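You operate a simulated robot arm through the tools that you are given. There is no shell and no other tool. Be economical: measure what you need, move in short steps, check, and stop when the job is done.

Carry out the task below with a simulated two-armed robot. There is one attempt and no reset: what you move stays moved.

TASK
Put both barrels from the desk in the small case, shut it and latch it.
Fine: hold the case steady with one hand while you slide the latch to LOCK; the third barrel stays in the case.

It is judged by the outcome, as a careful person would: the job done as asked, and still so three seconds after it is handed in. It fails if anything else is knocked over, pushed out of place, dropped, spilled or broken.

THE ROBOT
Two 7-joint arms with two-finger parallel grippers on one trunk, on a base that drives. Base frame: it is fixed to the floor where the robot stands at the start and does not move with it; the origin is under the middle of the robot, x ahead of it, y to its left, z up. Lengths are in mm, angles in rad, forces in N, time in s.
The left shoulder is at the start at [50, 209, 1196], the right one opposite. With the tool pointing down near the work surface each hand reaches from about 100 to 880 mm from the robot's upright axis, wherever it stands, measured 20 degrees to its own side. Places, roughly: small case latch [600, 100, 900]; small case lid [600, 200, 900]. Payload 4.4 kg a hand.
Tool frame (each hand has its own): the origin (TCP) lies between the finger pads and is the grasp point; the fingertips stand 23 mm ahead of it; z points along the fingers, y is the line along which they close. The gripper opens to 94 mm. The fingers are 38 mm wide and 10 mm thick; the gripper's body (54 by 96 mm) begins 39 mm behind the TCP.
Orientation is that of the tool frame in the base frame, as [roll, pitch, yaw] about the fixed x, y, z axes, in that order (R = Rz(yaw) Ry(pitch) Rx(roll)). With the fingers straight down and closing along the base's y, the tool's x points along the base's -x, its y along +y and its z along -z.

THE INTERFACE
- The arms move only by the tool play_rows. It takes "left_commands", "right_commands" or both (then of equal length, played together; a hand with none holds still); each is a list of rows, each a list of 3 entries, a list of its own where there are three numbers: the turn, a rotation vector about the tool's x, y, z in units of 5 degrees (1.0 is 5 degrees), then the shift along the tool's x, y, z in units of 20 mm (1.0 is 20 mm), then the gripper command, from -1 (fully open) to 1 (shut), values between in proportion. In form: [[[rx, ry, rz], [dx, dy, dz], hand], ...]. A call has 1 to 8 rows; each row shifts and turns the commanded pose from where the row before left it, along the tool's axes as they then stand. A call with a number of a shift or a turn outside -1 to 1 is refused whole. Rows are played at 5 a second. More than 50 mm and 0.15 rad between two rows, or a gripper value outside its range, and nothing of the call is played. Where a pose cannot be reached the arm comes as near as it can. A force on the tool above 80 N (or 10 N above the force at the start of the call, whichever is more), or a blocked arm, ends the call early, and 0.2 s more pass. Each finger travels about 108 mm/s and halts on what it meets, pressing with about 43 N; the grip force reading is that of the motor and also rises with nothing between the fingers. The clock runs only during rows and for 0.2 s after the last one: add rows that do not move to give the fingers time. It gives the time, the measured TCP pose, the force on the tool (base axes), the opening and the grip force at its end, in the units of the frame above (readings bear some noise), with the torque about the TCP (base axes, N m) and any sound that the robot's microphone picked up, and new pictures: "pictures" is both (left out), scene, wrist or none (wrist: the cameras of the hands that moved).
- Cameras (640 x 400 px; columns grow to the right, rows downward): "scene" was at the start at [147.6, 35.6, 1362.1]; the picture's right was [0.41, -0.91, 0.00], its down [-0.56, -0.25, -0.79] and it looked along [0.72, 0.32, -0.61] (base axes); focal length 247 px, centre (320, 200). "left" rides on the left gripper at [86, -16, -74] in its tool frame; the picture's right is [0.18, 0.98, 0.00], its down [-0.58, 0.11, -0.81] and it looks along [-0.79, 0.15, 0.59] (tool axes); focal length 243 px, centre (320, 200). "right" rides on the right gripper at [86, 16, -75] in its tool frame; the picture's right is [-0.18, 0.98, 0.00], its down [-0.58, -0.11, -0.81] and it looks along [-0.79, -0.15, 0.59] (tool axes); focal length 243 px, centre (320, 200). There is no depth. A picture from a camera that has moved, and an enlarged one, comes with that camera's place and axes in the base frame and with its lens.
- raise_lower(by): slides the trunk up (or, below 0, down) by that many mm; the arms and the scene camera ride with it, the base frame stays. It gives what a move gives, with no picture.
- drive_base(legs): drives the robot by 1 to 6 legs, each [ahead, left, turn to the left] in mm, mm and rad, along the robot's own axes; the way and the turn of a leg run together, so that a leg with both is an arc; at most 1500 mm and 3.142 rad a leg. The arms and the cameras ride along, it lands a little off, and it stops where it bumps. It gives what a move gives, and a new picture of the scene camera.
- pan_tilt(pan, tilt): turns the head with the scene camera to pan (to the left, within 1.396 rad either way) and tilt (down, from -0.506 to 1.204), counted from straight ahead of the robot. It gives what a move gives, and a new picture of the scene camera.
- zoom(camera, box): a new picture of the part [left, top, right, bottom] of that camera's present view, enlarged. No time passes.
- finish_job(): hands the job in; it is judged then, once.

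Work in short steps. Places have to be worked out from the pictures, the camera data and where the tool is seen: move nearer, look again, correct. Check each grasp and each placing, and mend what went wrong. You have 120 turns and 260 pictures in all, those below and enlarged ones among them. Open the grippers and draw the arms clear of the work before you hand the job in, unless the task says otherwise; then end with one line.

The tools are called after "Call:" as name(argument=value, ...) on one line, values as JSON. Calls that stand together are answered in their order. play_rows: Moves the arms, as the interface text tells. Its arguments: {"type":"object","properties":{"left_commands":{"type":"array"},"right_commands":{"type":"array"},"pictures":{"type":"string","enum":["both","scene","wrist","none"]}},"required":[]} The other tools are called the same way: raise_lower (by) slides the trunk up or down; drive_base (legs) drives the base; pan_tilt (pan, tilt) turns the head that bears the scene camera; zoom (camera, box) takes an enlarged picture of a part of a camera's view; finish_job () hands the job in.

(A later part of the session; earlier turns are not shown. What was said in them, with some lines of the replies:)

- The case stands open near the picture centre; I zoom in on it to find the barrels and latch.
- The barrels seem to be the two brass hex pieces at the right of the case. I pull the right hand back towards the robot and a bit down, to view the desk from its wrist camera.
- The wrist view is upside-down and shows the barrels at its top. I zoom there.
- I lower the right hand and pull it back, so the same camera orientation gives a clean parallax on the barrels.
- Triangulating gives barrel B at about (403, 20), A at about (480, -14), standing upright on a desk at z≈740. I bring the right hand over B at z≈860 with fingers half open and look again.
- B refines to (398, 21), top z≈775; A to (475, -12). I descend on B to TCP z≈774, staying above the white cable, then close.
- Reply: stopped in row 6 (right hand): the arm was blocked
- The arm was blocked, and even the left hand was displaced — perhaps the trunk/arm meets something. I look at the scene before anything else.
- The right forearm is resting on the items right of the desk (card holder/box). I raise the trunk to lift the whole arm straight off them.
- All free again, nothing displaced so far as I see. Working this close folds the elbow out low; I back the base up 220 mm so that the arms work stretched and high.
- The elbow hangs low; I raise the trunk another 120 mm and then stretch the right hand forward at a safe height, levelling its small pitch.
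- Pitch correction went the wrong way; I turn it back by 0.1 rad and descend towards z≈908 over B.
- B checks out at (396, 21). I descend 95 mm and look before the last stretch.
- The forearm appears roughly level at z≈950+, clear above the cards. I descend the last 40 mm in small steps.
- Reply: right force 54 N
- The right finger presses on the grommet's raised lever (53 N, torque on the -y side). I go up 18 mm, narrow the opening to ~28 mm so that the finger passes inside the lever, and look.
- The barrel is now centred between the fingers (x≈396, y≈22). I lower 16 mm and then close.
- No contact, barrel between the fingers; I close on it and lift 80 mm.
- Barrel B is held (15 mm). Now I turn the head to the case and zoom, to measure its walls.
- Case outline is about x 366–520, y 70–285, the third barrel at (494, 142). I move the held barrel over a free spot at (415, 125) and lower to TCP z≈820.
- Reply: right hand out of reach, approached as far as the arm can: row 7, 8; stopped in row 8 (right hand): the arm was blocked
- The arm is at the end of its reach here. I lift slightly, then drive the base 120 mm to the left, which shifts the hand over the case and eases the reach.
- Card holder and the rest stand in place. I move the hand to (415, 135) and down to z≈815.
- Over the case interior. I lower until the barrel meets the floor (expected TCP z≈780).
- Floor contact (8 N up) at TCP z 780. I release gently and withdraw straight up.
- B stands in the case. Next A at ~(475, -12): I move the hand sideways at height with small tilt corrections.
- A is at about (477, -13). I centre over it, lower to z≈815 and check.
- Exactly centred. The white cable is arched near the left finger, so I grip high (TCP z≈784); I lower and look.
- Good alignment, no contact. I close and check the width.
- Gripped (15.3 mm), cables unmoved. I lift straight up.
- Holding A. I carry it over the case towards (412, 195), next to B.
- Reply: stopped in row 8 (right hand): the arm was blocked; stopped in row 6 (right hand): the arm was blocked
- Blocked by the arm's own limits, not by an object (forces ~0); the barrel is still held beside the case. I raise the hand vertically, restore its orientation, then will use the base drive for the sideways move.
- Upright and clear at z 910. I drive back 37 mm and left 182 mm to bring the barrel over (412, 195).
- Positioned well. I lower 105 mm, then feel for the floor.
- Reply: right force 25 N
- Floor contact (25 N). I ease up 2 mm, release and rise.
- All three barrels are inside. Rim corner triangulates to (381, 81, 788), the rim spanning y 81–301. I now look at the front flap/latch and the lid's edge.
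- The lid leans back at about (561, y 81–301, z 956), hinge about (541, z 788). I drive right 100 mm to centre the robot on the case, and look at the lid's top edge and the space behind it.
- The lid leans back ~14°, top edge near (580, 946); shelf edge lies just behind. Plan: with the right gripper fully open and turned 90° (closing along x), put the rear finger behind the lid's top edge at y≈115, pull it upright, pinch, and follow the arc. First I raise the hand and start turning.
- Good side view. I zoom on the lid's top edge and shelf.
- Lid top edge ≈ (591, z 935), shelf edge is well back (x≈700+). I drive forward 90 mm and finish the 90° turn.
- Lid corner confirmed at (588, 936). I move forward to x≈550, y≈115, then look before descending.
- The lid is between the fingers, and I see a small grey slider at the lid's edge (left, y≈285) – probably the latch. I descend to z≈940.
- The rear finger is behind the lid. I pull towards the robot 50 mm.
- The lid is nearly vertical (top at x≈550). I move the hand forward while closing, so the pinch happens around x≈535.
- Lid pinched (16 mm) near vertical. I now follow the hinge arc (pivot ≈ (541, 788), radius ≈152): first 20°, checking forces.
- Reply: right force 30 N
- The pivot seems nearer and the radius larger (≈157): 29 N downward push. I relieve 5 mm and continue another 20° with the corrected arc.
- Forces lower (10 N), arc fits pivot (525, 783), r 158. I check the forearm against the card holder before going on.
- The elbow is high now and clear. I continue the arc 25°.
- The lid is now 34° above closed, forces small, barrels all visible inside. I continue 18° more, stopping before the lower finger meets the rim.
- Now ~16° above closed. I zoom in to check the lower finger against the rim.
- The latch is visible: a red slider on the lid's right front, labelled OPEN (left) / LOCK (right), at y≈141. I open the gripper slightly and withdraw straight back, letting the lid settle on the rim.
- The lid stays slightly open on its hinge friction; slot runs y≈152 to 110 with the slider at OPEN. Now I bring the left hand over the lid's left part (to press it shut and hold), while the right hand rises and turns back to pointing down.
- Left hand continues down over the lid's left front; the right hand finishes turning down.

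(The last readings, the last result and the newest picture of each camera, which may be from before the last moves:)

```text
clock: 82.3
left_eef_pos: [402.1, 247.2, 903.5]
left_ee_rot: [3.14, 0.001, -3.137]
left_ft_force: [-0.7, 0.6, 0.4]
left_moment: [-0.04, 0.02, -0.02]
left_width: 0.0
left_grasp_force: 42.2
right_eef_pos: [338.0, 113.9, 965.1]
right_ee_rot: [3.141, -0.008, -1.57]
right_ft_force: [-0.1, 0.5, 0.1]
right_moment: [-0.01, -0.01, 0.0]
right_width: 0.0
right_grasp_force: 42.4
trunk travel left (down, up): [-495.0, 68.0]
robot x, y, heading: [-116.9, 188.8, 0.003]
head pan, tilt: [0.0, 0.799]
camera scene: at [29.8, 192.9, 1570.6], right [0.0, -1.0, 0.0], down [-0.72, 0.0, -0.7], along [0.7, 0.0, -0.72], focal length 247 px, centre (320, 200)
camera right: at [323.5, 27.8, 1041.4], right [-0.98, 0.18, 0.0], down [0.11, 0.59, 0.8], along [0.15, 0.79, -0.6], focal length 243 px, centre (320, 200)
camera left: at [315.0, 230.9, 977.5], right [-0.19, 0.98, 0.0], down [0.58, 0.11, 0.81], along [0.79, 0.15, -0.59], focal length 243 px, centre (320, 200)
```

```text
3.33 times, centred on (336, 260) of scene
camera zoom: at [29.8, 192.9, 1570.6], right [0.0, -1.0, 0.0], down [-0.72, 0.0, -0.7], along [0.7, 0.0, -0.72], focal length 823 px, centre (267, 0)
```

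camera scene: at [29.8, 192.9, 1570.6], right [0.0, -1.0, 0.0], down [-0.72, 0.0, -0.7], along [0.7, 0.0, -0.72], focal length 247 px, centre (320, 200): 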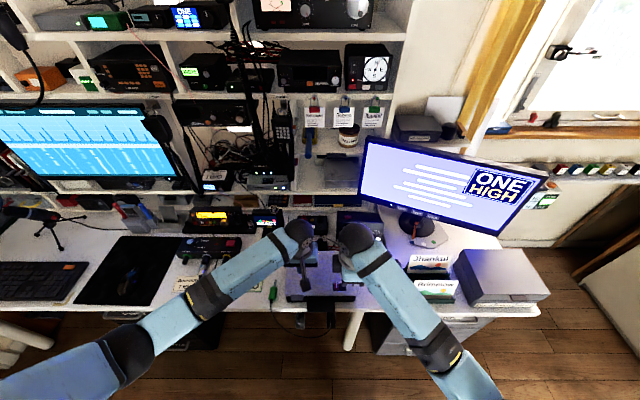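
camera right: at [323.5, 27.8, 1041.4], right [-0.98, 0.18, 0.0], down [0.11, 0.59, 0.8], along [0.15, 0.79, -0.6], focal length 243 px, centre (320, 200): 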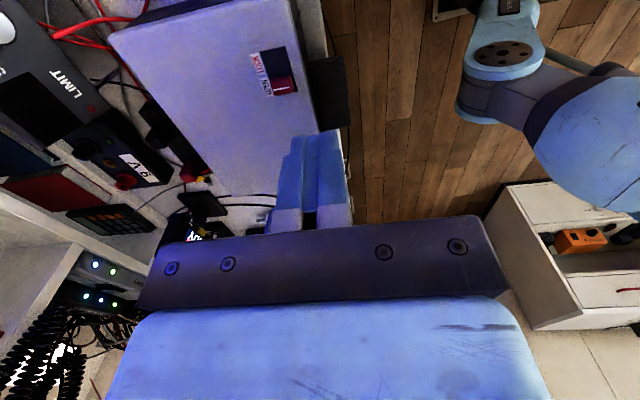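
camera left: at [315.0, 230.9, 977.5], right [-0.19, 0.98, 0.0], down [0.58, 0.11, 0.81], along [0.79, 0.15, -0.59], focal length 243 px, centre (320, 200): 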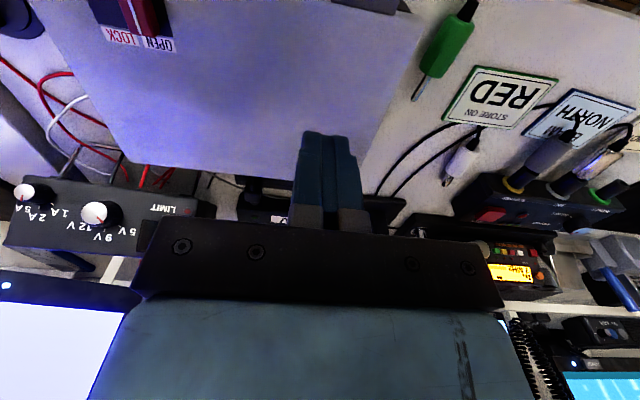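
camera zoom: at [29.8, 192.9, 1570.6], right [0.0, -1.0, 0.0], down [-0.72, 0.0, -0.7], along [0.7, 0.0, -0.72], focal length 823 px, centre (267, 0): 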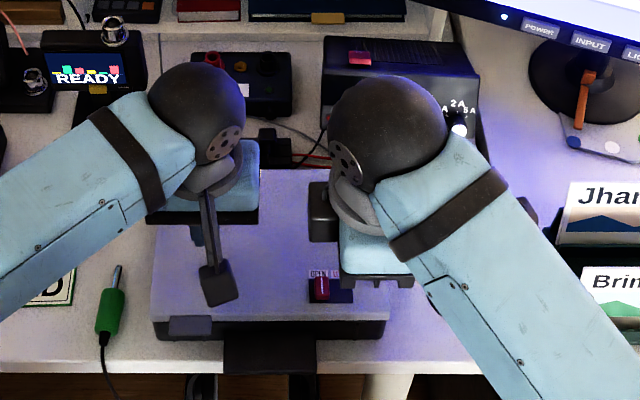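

Slider and labels are clear. I shift the left hand a bit further left (y≈268, x≈415) and press the lid down gently with its closed fingertips.

Call:
play_rows(left_commands=[[[0, 0, 0], [-0.7, 1, 0], 1], [[0, 0, 0], [0, 0, 0.9], 1], [[0, 0, 0], [0, 0, 0.9], 1], [[0, 0, 0], [0, 0, 0.6], 1], [[0, 0, 0], [0, 0, 0.5], 1], [[0, 0, 0], [0, 0, 0.3], 1]], pictures="scene")

Call:
zoom(camera="right", box=[80, 0, 400, 200])

```text
clock: 83.7
left_eef_pos: [416.4, 267.3, 840.1]
left_ee_rot: [3.14, 0.0, -3.138]
left_ft_force: [-0.1, 0.1, -0.7]
left_moment: [-0.01, 0.01, 0.0]
left_width: 0.0
left_grasp_force: 42.6
right_eef_pos: [339.1, 113.8, 965.0]
right_ee_rot: [-3.141, -0.007, -1.569]
right_ft_force: [-0.2, 0.4, 0.2]
right_moment: [0.0, 0.02, -0.01]
right_width: 0.2
right_grasp_force: 42.8
trunk travel left (down, up): [-495.0, 68.0]
robot x, y, heading: [-118.5, 194.5, 0.001]
head pan, tilt: [0.0, 0.799]
camera scene: at [30.0, 192.8, 1570.6], right [0.0, -1.0, 0.0], down [-0.72, 0.0, -0.7], along [0.7, 0.0, -0.72], focal length 247 px, centre (320, 200)
```

scene: 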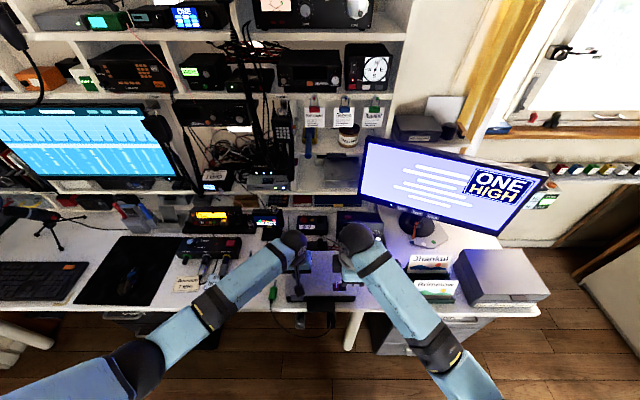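

```text
2.00 times, centred on (240, 100) of right
camera zoom: at [323.6, 27.7, 1041.2], right [-0.98, 0.18, 0.0], down [0.11, 0.59, 0.8], along [0.15, 0.79, -0.6], focal length 485 px, centre (480, 400)
```

zoom: 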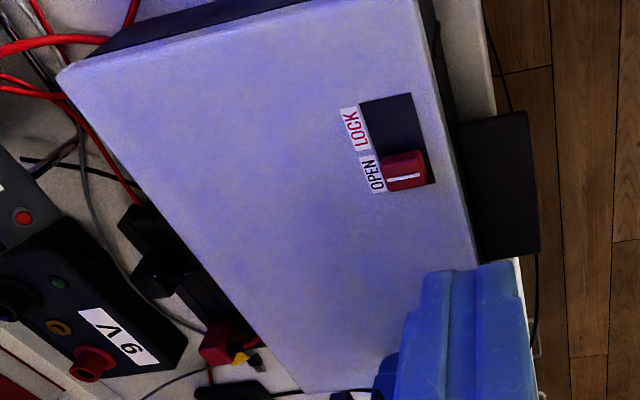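

The lid looks nearly shut. I lower the left hand further in small steps until it presses the lid.

Call:
play_rows(left_commands=[[[0, 0, 0], [0, 0, 0.3], 1], [[0, 0, 0], [0, 0, 0.3], 1], [[0, 0, 0], [0, 0, 0.2], 1], [[0, 0, 0], [0, 0, 0], 1]], pictures="none")

```text
clock: 84.7
left_eef_pos: [416.0, 266.8, 828.1]
left_ee_rot: [-3.139, 0.009, -3.137]
left_ft_force: [3.2, 7.7, 35.8]
left_moment: [0.2, -0.1, -0.17]
left_width: 0.0
left_grasp_force: 41.4
right_eef_pos: [337.0, 115.0, 966.7]
right_ee_rot: [-3.138, -0.01, -1.57]
right_ft_force: [0.2, 0.2, -0.4]
right_moment: [-0.02, -0.01, 0.01]
right_width: 0.1
right_grasp_force: 42.1
trunk travel left (down, up): [-495.0, 68.0]
robot x, y, heading: [-118.3, 191.1, 0.002]
head pan, tilt: [0.0, 0.799]
```

Lid is pressed shut: contact at lid top z≈805 with 36 N from the left hand, which now holds the case. I bring the right hand, half open, above the slider at (384, 145).

Call:
play_rows(right_commands=[[[0, 0, 0], [-0.4, -0.6, 0.5], -0.06], [[0, 0, 0], [-0.4, -0.6, 0.9], -0.06], [[0, 0, 0], [-0.4, -0.6, 0.9], -0.06], [[0, 0, 0], [-0.35, -0.5, 0.9], -0.06], [[0, 0, 0], [0, 0, 0.6], -0.06]], pictures="both")

Call:
zoom(camera="right", box=[160, 0, 480, 200])

```text
clock: 85.9
left_eef_pos: [416.4, 265.5, 826.7]
left_ee_rot: [3.141, 0.008, -3.14]
left_ft_force: [10.5, 8.9, 46.0]
left_moment: [0.2, -0.49, 0.26]
left_width: 0.0
left_grasp_force: 42.5
right_eef_pos: [385.0, 143.5, 890.1]
right_ee_rot: [-3.139, -0.008, -1.567]
right_ft_force: [0.2, -0.2, 0.2]
right_moment: [0.02, -0.01, -0.02]
right_width: 49.6
right_grasp_force: 0.0
trunk travel left (down, up): [-495.0, 68.0]
robot x, y, heading: [-125.3, 192.6, 0.005]
head pan, tilt: [0.0, 0.799]
camera scene: at [25.7, 192.9, 1571.2], right [0.0, -1.0, 0.0], down [-0.71, 0.0, -0.7], along [0.7, 0.0, -0.71], focal length 247 px, centre (320, 200)
camera right: at [368.3, 57.3, 966.3], right [-0.98, 0.18, -0.01], down [0.1, 0.59, 0.8], along [0.15, 0.79, -0.6], focal length 243 px, centre (320, 200)
```

scene: 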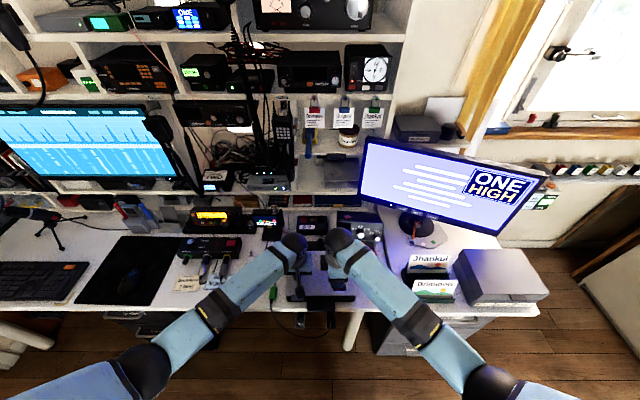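
right: 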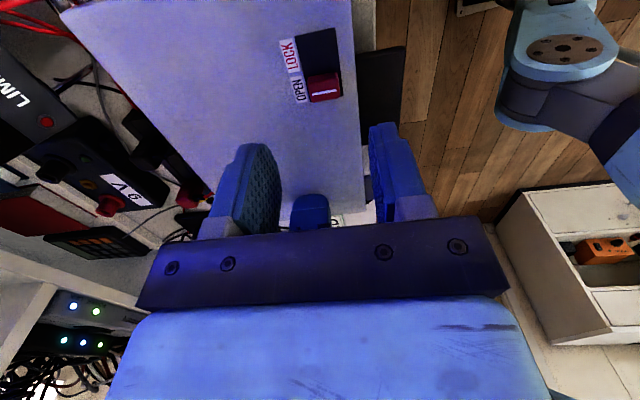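

```text
2.00 times, centred on (320, 100) of right
camera zoom: at [368.3, 57.3, 966.3], right [-0.98, 0.18, -0.01], down [0.1, 0.59, 0.8], along [0.15, 0.79, -0.6], focal length 485 px, centre (320, 400)
```

zoom: 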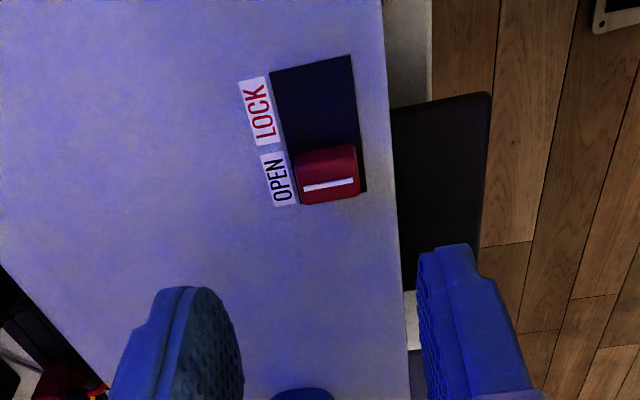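

Slider centre at (382, 141), travel about 23 mm to the right. I lower around it, tips just above the lid (z≈807).

Call:
play_rows(right_commands=[[[0, 0, 0], [0.12, 0.12, 0.8], -0.06], [[0, 0, 0], [0, 0, 0.8], -0.06], [[0, 0, 0], [0, 0, 0.8], -0.06], [[0, 0, 0], [0, 0, 0.6], -0.06], [[0, 0, 0], [0, 0, 0], -0.06]], pictures="wrist")

Call:
zoom(camera="right", box=[200, 60, 440, 210])

```text
clock: 87.1
left_eef_pos: [415.7, 265.2, 828.1]
left_ee_rot: [-3.141, 0.006, -3.139]
left_ft_force: [8.6, 8.1, 46.3]
left_moment: [0.21, -0.51, 0.11]
left_width: 0.0
left_grasp_force: 42.5
right_eef_pos: [383.1, 141.6, 831.3]
right_ee_rot: [-3.139, -0.009, -1.569]
right_ft_force: [-0.2, -0.5, 0.5]
right_moment: [-0.01, 0.0, 0.02]
right_width: 49.8
right_grasp_force: 0.0
trunk travel left (down, up): [-495.0, 68.0]
robot x, y, heading: [-119.2, 193.3, 0.003]
head pan, tilt: [0.0, 0.799]
camera right: at [365.8, 54.9, 906.5], right [-0.98, 0.18, -0.01], down [0.11, 0.59, 0.8], along [0.15, 0.79, -0.6], focal length 243 px, centre (320, 200)
```

right: 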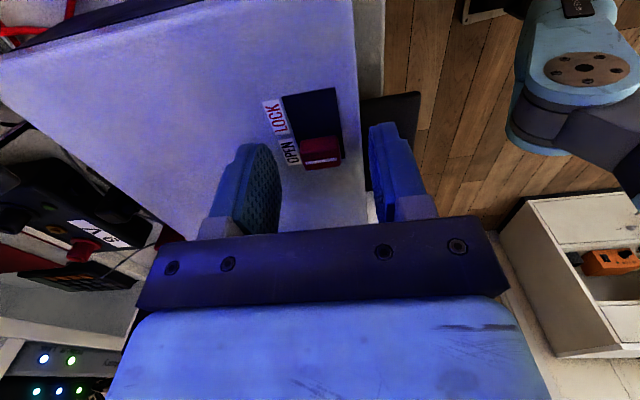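

```text
2.67 times, centred on (320, 135) of right
camera zoom: at [365.8, 54.9, 906.5], right [-0.98, 0.18, -0.01], down [0.11, 0.59, 0.8], along [0.15, 0.79, -0.6], focal length 647 px, centre (320, 373)
```

zoom: 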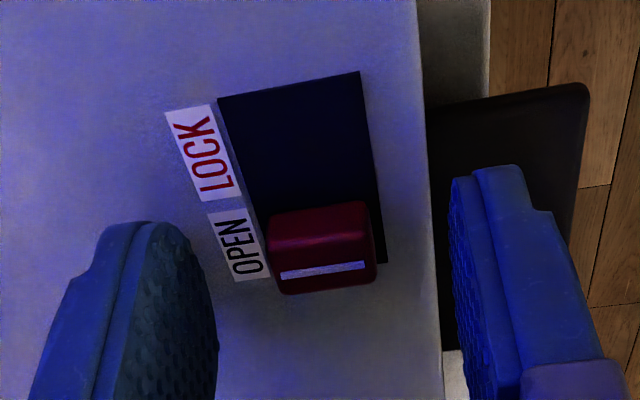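

The slider is centred between the fingers and ~12 mm tall. I lower 2 mm and pinch it.

Call:
play_rows(right_commands=[[[0, 0, 0], [0, 0, 0.1], -0.06], [[0, 0, 0], [0, 0, 0], 0.5], [[0, 0, 0], [0, 0, 0], 0.8], [[0, 0, 0], [0, 0, 0], 0.8]], pictures="wrist")

```text
clock: 88.1
left_eef_pos: [415.5, 265.6, 828.3]
left_ee_rot: [3.14, 0.008, -3.138]
left_ft_force: [12.8, 5.8, 42.9]
left_moment: [0.12, -0.49, 0.11]
left_width: 0.1
left_grasp_force: 42.2
right_eef_pos: [380.7, 140.6, 829.1]
right_ee_rot: [-3.138, -0.009, -1.57]
right_ft_force: [-8.8, 1.0, 2.7]
right_moment: [0.0, 0.09, 0.17]
right_width: 18.6
right_grasp_force: 42.7
trunk travel left (down, up): [-495.0, 68.0]
robot x, y, heading: [-115.0, 191.2, 0.005]
head pan, tilt: [0.0, 0.799]
camera right: at [365.3, 54.8, 904.6], right [-0.98, 0.18, 0.0], down [0.11, 0.59, 0.8], along [0.15, 0.79, -0.6], focal length 243 px, centre (320, 200)
```

right: 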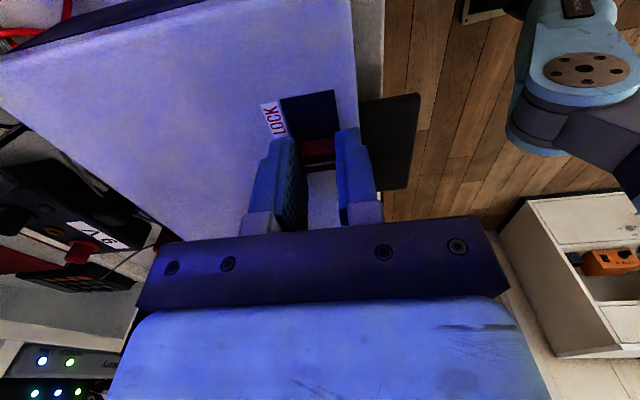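

Slider pinched (18.6 mm). I slide it right (-y) in small steps while the left hand holds.

Call:
play_rows(right_commands=[[[0, 0, 0], [0.3, 0, 0], 0.8], [[0, 0, 0], [0.3, 0, 0], 0.8], [[0, 0, 0], [0.3, 0, 0], 0.8], [[0, 0, 0], [0.2, 0, 0], 0.8], [[0, 0, 0], [0, 0, 0], 0.8]], pictures="wrist")

Call:
zoom(camera="right", box=[200, 60, 440, 210])

```text
clock: 89.3
left_eef_pos: [415.7, 265.7, 827.8]
left_ee_rot: [-3.136, 0.007, -3.137]
left_ft_force: [5.6, -0.8, 47.1]
left_moment: [0.02, -0.26, 0.51]
left_width: 0.0
left_grasp_force: 42.4
right_eef_pos: [380.5, 121.0, 828.6]
right_ee_rot: [-3.136, -0.008, -1.567]
right_ft_force: [-0.3, 15.7, -2.4]
right_moment: [0.22, -0.01, 0.17]
right_width: 18.2
right_grasp_force: 42.3
trunk travel left (down, up): [-495.0, 68.0]
robot x, y, heading: [-121.3, 191.4, 0.006]
head pan, tilt: [0.0, 0.799]
camera right: at [365.5, 34.1, 904.6], right [-0.98, 0.18, -0.01], down [0.1, 0.59, 0.8], along [0.15, 0.79, -0.6], focal length 243 px, centre (320, 200)
```

right: 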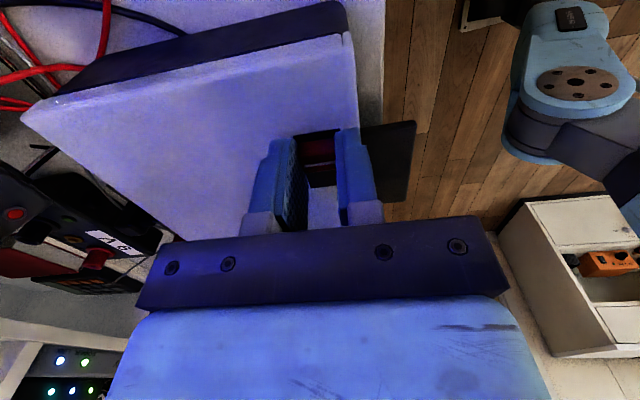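

```text
2.67 times, centred on (320, 135) of right
camera zoom: at [365.5, 34.1, 904.6], right [-0.98, 0.18, -0.01], down [0.1, 0.59, 0.8], along [0.15, 0.79, -0.6], focal length 647 px, centre (320, 373)
```

zoom: 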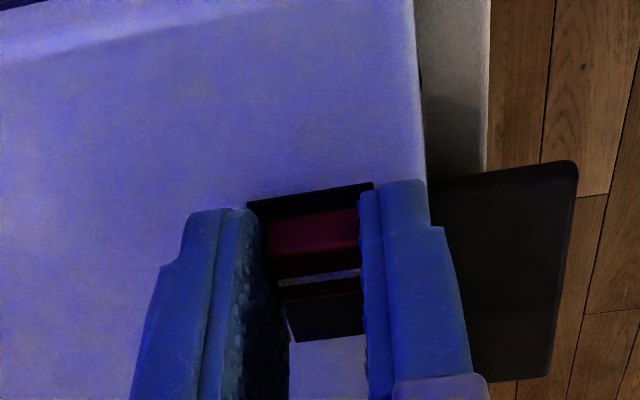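

It moved 20 mm; a small gap remains. I push a bit further to the stop.

Call:
play_rows(right_commands=[[[0, 0, 0], [0.2, 0, 0], 0.8], [[0, 0, 0], [0.2, 0, 0], 0.8], [[0, 0, 0], [0, 0, 0], 0.8]], pictures="wrist")

Call:
zoom(camera="right", box=[200, 60, 440, 210])

```text
clock: 90.1
left_eef_pos: [414.1, 262.8, 828.4]
left_ee_rot: [-3.137, 0.008, 3.141]
left_ft_force: [3.7, -22.4, 42.4]
left_moment: [-0.47, -0.14, -0.01]
left_width: 0.0
left_grasp_force: 42.5
right_eef_pos: [381.6, 111.8, 830.3]
right_ee_rot: [-3.137, -0.005, -1.569]
right_ft_force: [-1.5, 30.0, -0.9]
right_moment: [0.66, -0.02, 0.23]
right_width: 18.7
right_grasp_force: 42.8
trunk travel left (down, up): [-495.0, 68.0]
robot x, y, heading: [-118.9, 195.4, 0.006]
head pan, tilt: [0.0, 0.799]
camera right: at [365.3, 25.5, 905.2], right [-0.98, 0.18, -0.01], down [0.1, 0.59, 0.8], along [0.15, 0.79, -0.6], focal length 243 px, centre (320, 200)
```

right: 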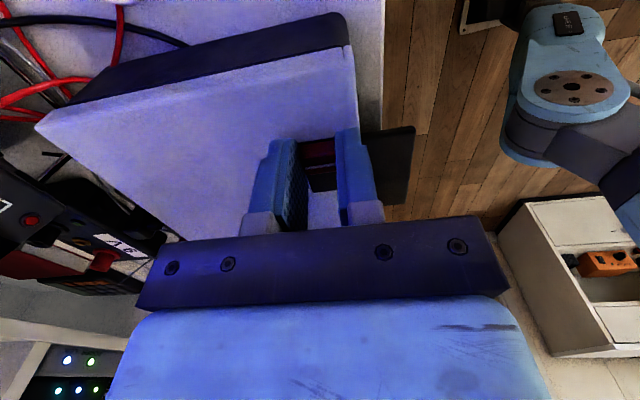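

```text
2.67 times, centred on (320, 135) of right
camera zoom: at [365.3, 25.5, 905.2], right [-0.98, 0.18, -0.01], down [0.1, 0.59, 0.8], along [0.15, 0.79, -0.6], focal length 647 px, centre (320, 373)
```

zoom: 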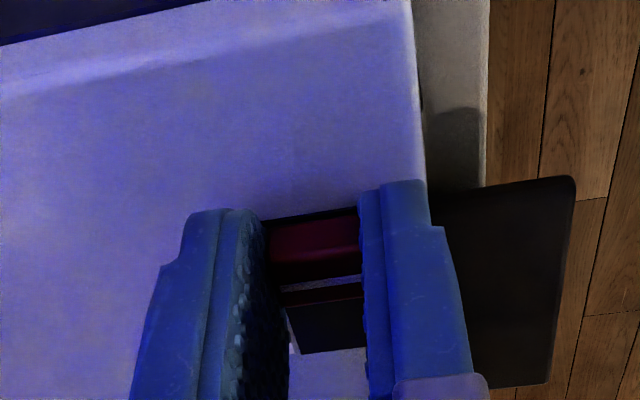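

The slider is at its stop (30 N, left hand holding). I open the fingers and lift the right hand away, keeping the left hand pressed.

Call:
play_rows(right_commands=[[[0, 0, 0], [0, 0, 0], 0], [[0, 0, 0], [0, 0, 0], 0], [[0, 0, 0], [0, 0, -0.8], 0], [[0, 0, 0], [0, 0, -1], 0], [[0, 0, 0], [0, 0, -1], 0]], pictures="wrist")

Call:
zoom(camera="right", box=[160, 0, 480, 200])

```text
clock: 91.3
left_eef_pos: [414.4, 265.0, 828.6]
left_ee_rot: [3.141, 0.007, -3.137]
left_ft_force: [2.0, -4.6, 46.1]
left_moment: [-0.09, -0.29, -0.29]
left_width: 0.3
left_grasp_force: 42.5
right_eef_pos: [379.9, 111.2, 884.5]
right_ee_rot: [-3.137, -0.006, -1.569]
right_ft_force: [0.5, -0.5, -1.2]
right_moment: [0.02, -0.01, -0.02]
right_width: 46.9
right_grasp_force: 0.1
trunk travel left (down, up): [-495.0, 68.0]
robot x, y, heading: [-120.1, 189.4, 0.006]
head pan, tilt: [0.0, 0.799]
camera right: at [365.4, 24.2, 960.2], right [-0.98, 0.18, -0.01], down [0.1, 0.59, 0.8], along [0.15, 0.79, -0.6], focal length 243 px, centre (320, 200)
```

right: 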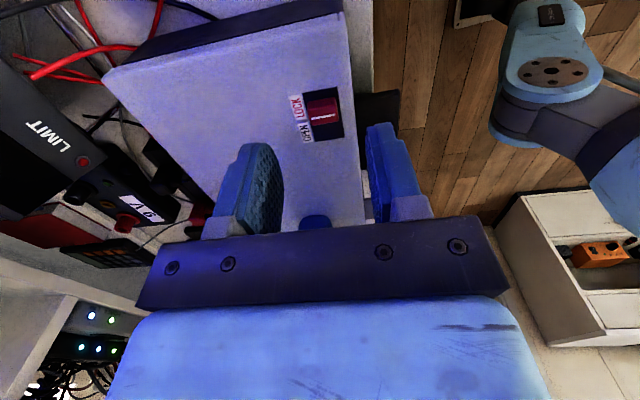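

```text
2.00 times, centred on (320, 100) of right
camera zoom: at [365.4, 24.2, 960.2], right [-0.98, 0.18, -0.01], down [0.1, 0.59, 0.8], along [0.15, 0.79, -0.6], focal length 485 px, centre (320, 400)
```

zoom: 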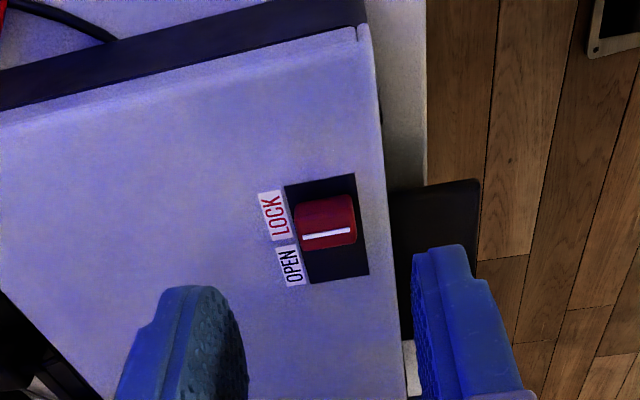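

The slider now sits 14 mm from the LOCK end of the slot, mirroring its 13 mm from the OPEN end before – full travel, beside LOCK. I lift the left hand away and the right further up.

Call:
play_rows(left_commands=[[[0, 0, 0], [0, 0, -0.5], 1], [[0, 0, 0], [0, 0, -1], 1], [[0, 0, 0], [0, 0, -1], 1], [[0, 0, 0], [0, 0.5, -1], 1], [[0, 0, 0], [0, 0.5, -1], 1], [[0, 0, 0], [0.5, 0.5, -1], 1], [[0, 0, 0], [0.5, 0.5, -1], 1], [[0, 0, 0], [0.5, 0.5, -1], 1]], right_commands=[[[0, 0, 0], [0, 0, -1], 0], [[0, 0, 0], [0, 0, -1], 0], [[0, 0, 0], [0, 0, -1], 0], [[0, 0, 0], [0, 1, -1], 0], [[0, 0, 0], [0, 1, 0], 0], [[0, 0, 0], [0.5, 1, 0], 0], [[0, 0, 0], [1, 1, 0], 0], [[0, 0, 0], [1, 1, 0], 0]], pictures="both")

Call:
zoom(camera="scene", box=[240, 210, 432, 330])

```text
clock: 93.1
left_eef_pos: [384.0, 317.5, 975.9]
left_ee_rot: [3.14, 0.002, -3.139]
left_ft_force: [-0.7, 0.2, 0.6]
left_moment: [0.01, -0.02, -0.02]
left_width: 0.1
left_grasp_force: 41.8
right_eef_pos: [281.6, 60.8, 964.7]
right_ee_rot: [-3.139, -0.009, -1.569]
right_ft_force: [0.1, 0.0, -0.4]
right_moment: [-0.03, 0.0, 0.0]
right_width: 47.1
right_grasp_force: 0.1
trunk travel left (down, up): [-495.0, 68.0]
robot x, y, heading: [-117.0, 193.6, 0.003]
head pan, tilt: [0.0, 0.799]
camera scene: at [28.9, 192.4, 1570.7], right [0.0, -1.0, 0.0], down [-0.72, 0.0, -0.7], along [0.7, 0.0, -0.72], focal length 247 px, centre (320, 200)
camera right: at [266.1, -25.3, 1039.4], right [-0.98, 0.18, 0.0], down [0.11, 0.59, 0.8], along [0.15, 0.79, -0.6], focal length 243 px, centre (320, 200)
camera left: at [297.8, 299.9, 1047.8], right [-0.19, 0.98, 0.0], down [0.58, 0.11, 0.81], along [0.79, 0.15, -0.59], focal length 243 px, centre (320, 200)
```

scene: 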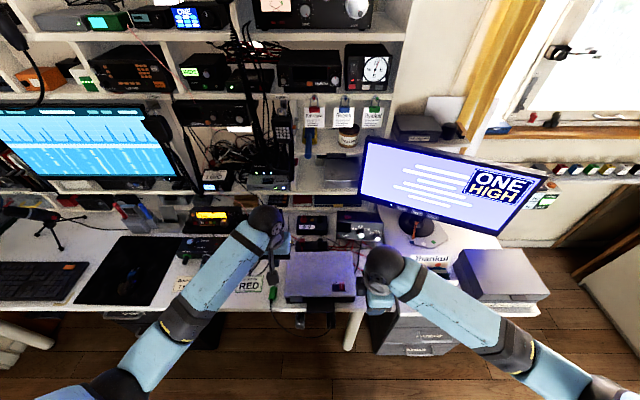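
right: 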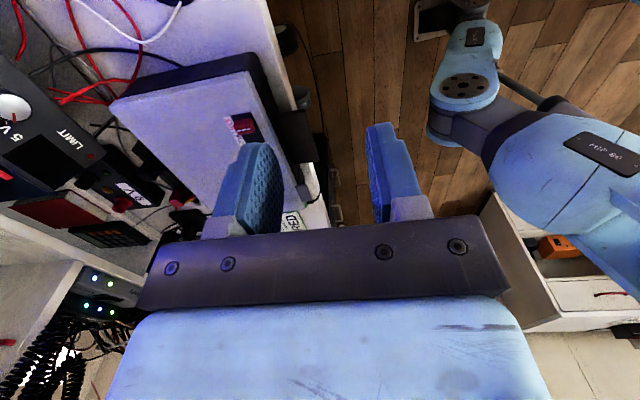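
left: 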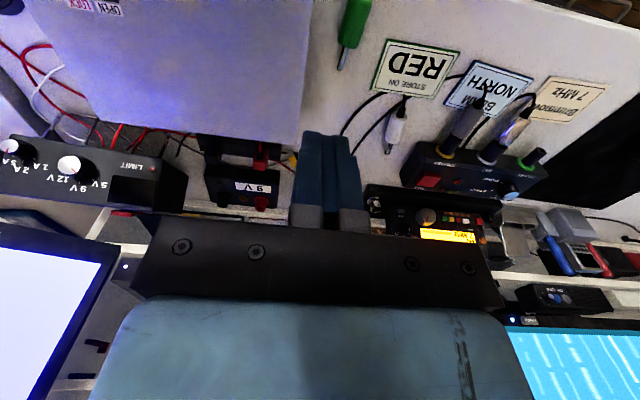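

```text
3.33 times, centred on (336, 270) of scene
camera zoom: at [28.9, 192.4, 1570.7], right [0.0, -1.0, 0.0], down [-0.72, 0.0, -0.7], along [0.7, 0.0, -0.72], focal length 823 px, centre (267, -33)
```

zoom: 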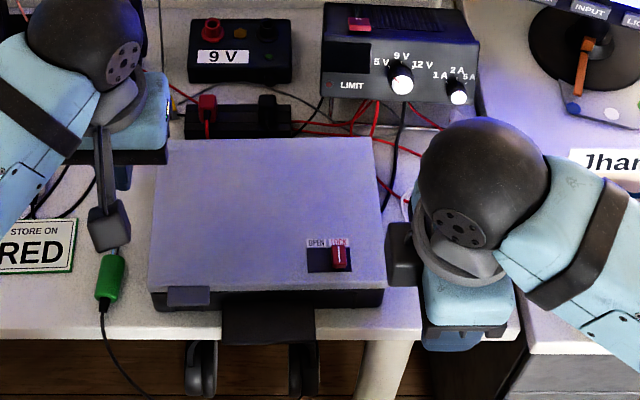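

The case is shut and the slider stands at LOCK, mirroring its former OPEN position. I open the left gripper and back the robot away.

Call:
play_rows(left_commands=[[[0, 0, 0], [0, 0, -1], -1], [[0, 0, 0], [0, 0, -1], -1], [[0, 0, 0], [0, 0, -1], -1], [[0, 0, 0], [0, 0, -1], -1], [[0, 0, 0], [0, 0, 0], -1]], right_commands=[[[0, 0, 0], [0, 0, -1], -1], [[0, 0, 0], [0, 0, -1], -1], [[0, 0, 0], [0, 0, -1], -1], [[0, 0, 0], [0, 0, -1], -1], [[0, 0, 0], [0, 0, 0], -1]], pictures="none")

Call:
drive_base(legs=[[-250, 0, 0]])

Call:
zoom(camera="scene", box=[230, 150, 470, 300])

```text
clock: 94.3
left_eef_pos: [385.5, 314.9, 1055.3]
left_ee_rot: [3.14, -0.002, -3.139]
left_ft_force: [-0.6, -0.3, -0.4]
left_moment: [0.1, -0.02, 0.03]
left_width: 94.1
left_grasp_force: 0.1
right_eef_pos: [282.8, 63.0, 1044.3]
right_ee_rot: [-3.142, -0.009, -1.571]
right_ft_force: [0.3, 0.1, -0.1]
right_moment: [0.0, 0.01, 0.0]
right_width: 94.0
right_grasp_force: 0.1
trunk travel left (down, up): [-495.0, 68.0]
robot x, y, heading: [-123.1, 192.6, 0.004]
head pan, tilt: [0.0, 0.799]
```

```text
clock: 96.2
left_eef_pos: [136.7, 316.5, 1055.2]
left_ee_rot: [3.141, 0.001, -3.135]
left_ft_force: [-0.8, 0.2, -0.3]
left_moment: [0.02, 0.03, -0.03]
left_width: 93.9
left_grasp_force: 0.0
right_eef_pos: [34.0, 63.3, 1042.3]
right_ee_rot: [-3.14, -0.009, -1.565]
right_ft_force: [-0.1, -1.2, -0.5]
right_moment: [0.01, 0.03, 0.0]
right_width: 94.1
right_grasp_force: 0.1
trunk travel left (down, up): [-495.0, 68.0]
robot x, y, heading: [-365.8, 189.9, 0.013]
head pan, tilt: [0.0, 0.799]
camera scene: at [-218.8, 192.1, 1570.5], right [0.01, -1.0, 0.0], down [-0.72, -0.01, -0.7], along [0.7, 0.0, -0.72], focal length 247 px, centre (320, 200)
```

scene: 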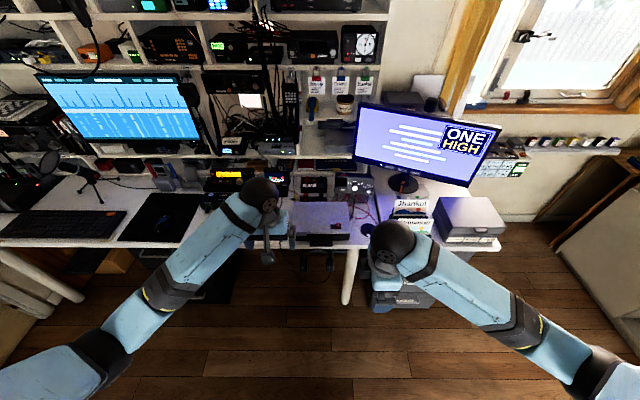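

```text
2.67 times, centred on (350, 225) of scene
camera zoom: at [-218.8, 192.1, 1570.5], right [0.01, -1.0, 0.0], down [-0.72, -0.01, -0.7], along [0.7, 0.0, -0.72], focal length 658 px, centre (240, 133)
```

zoom: 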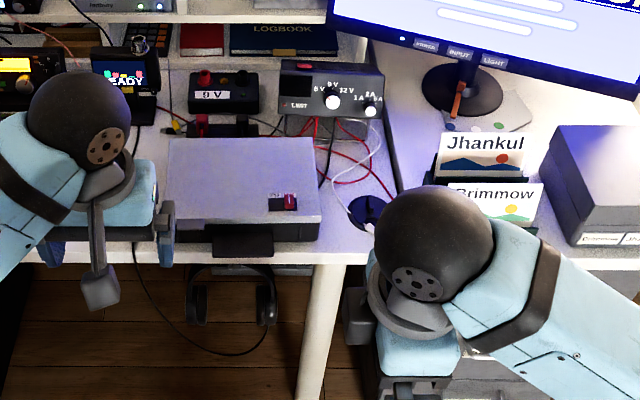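

The case is shut with the slider at LOCK, and everything else stands where it was. The arms are clear, so I hand the job in.

Call:
finish_job()

```text
The job is handed in.
```

Both barrels from the desk are in the case with the third one. The lid is shut, and I slid the latch to LOCK while the left hand held the case.
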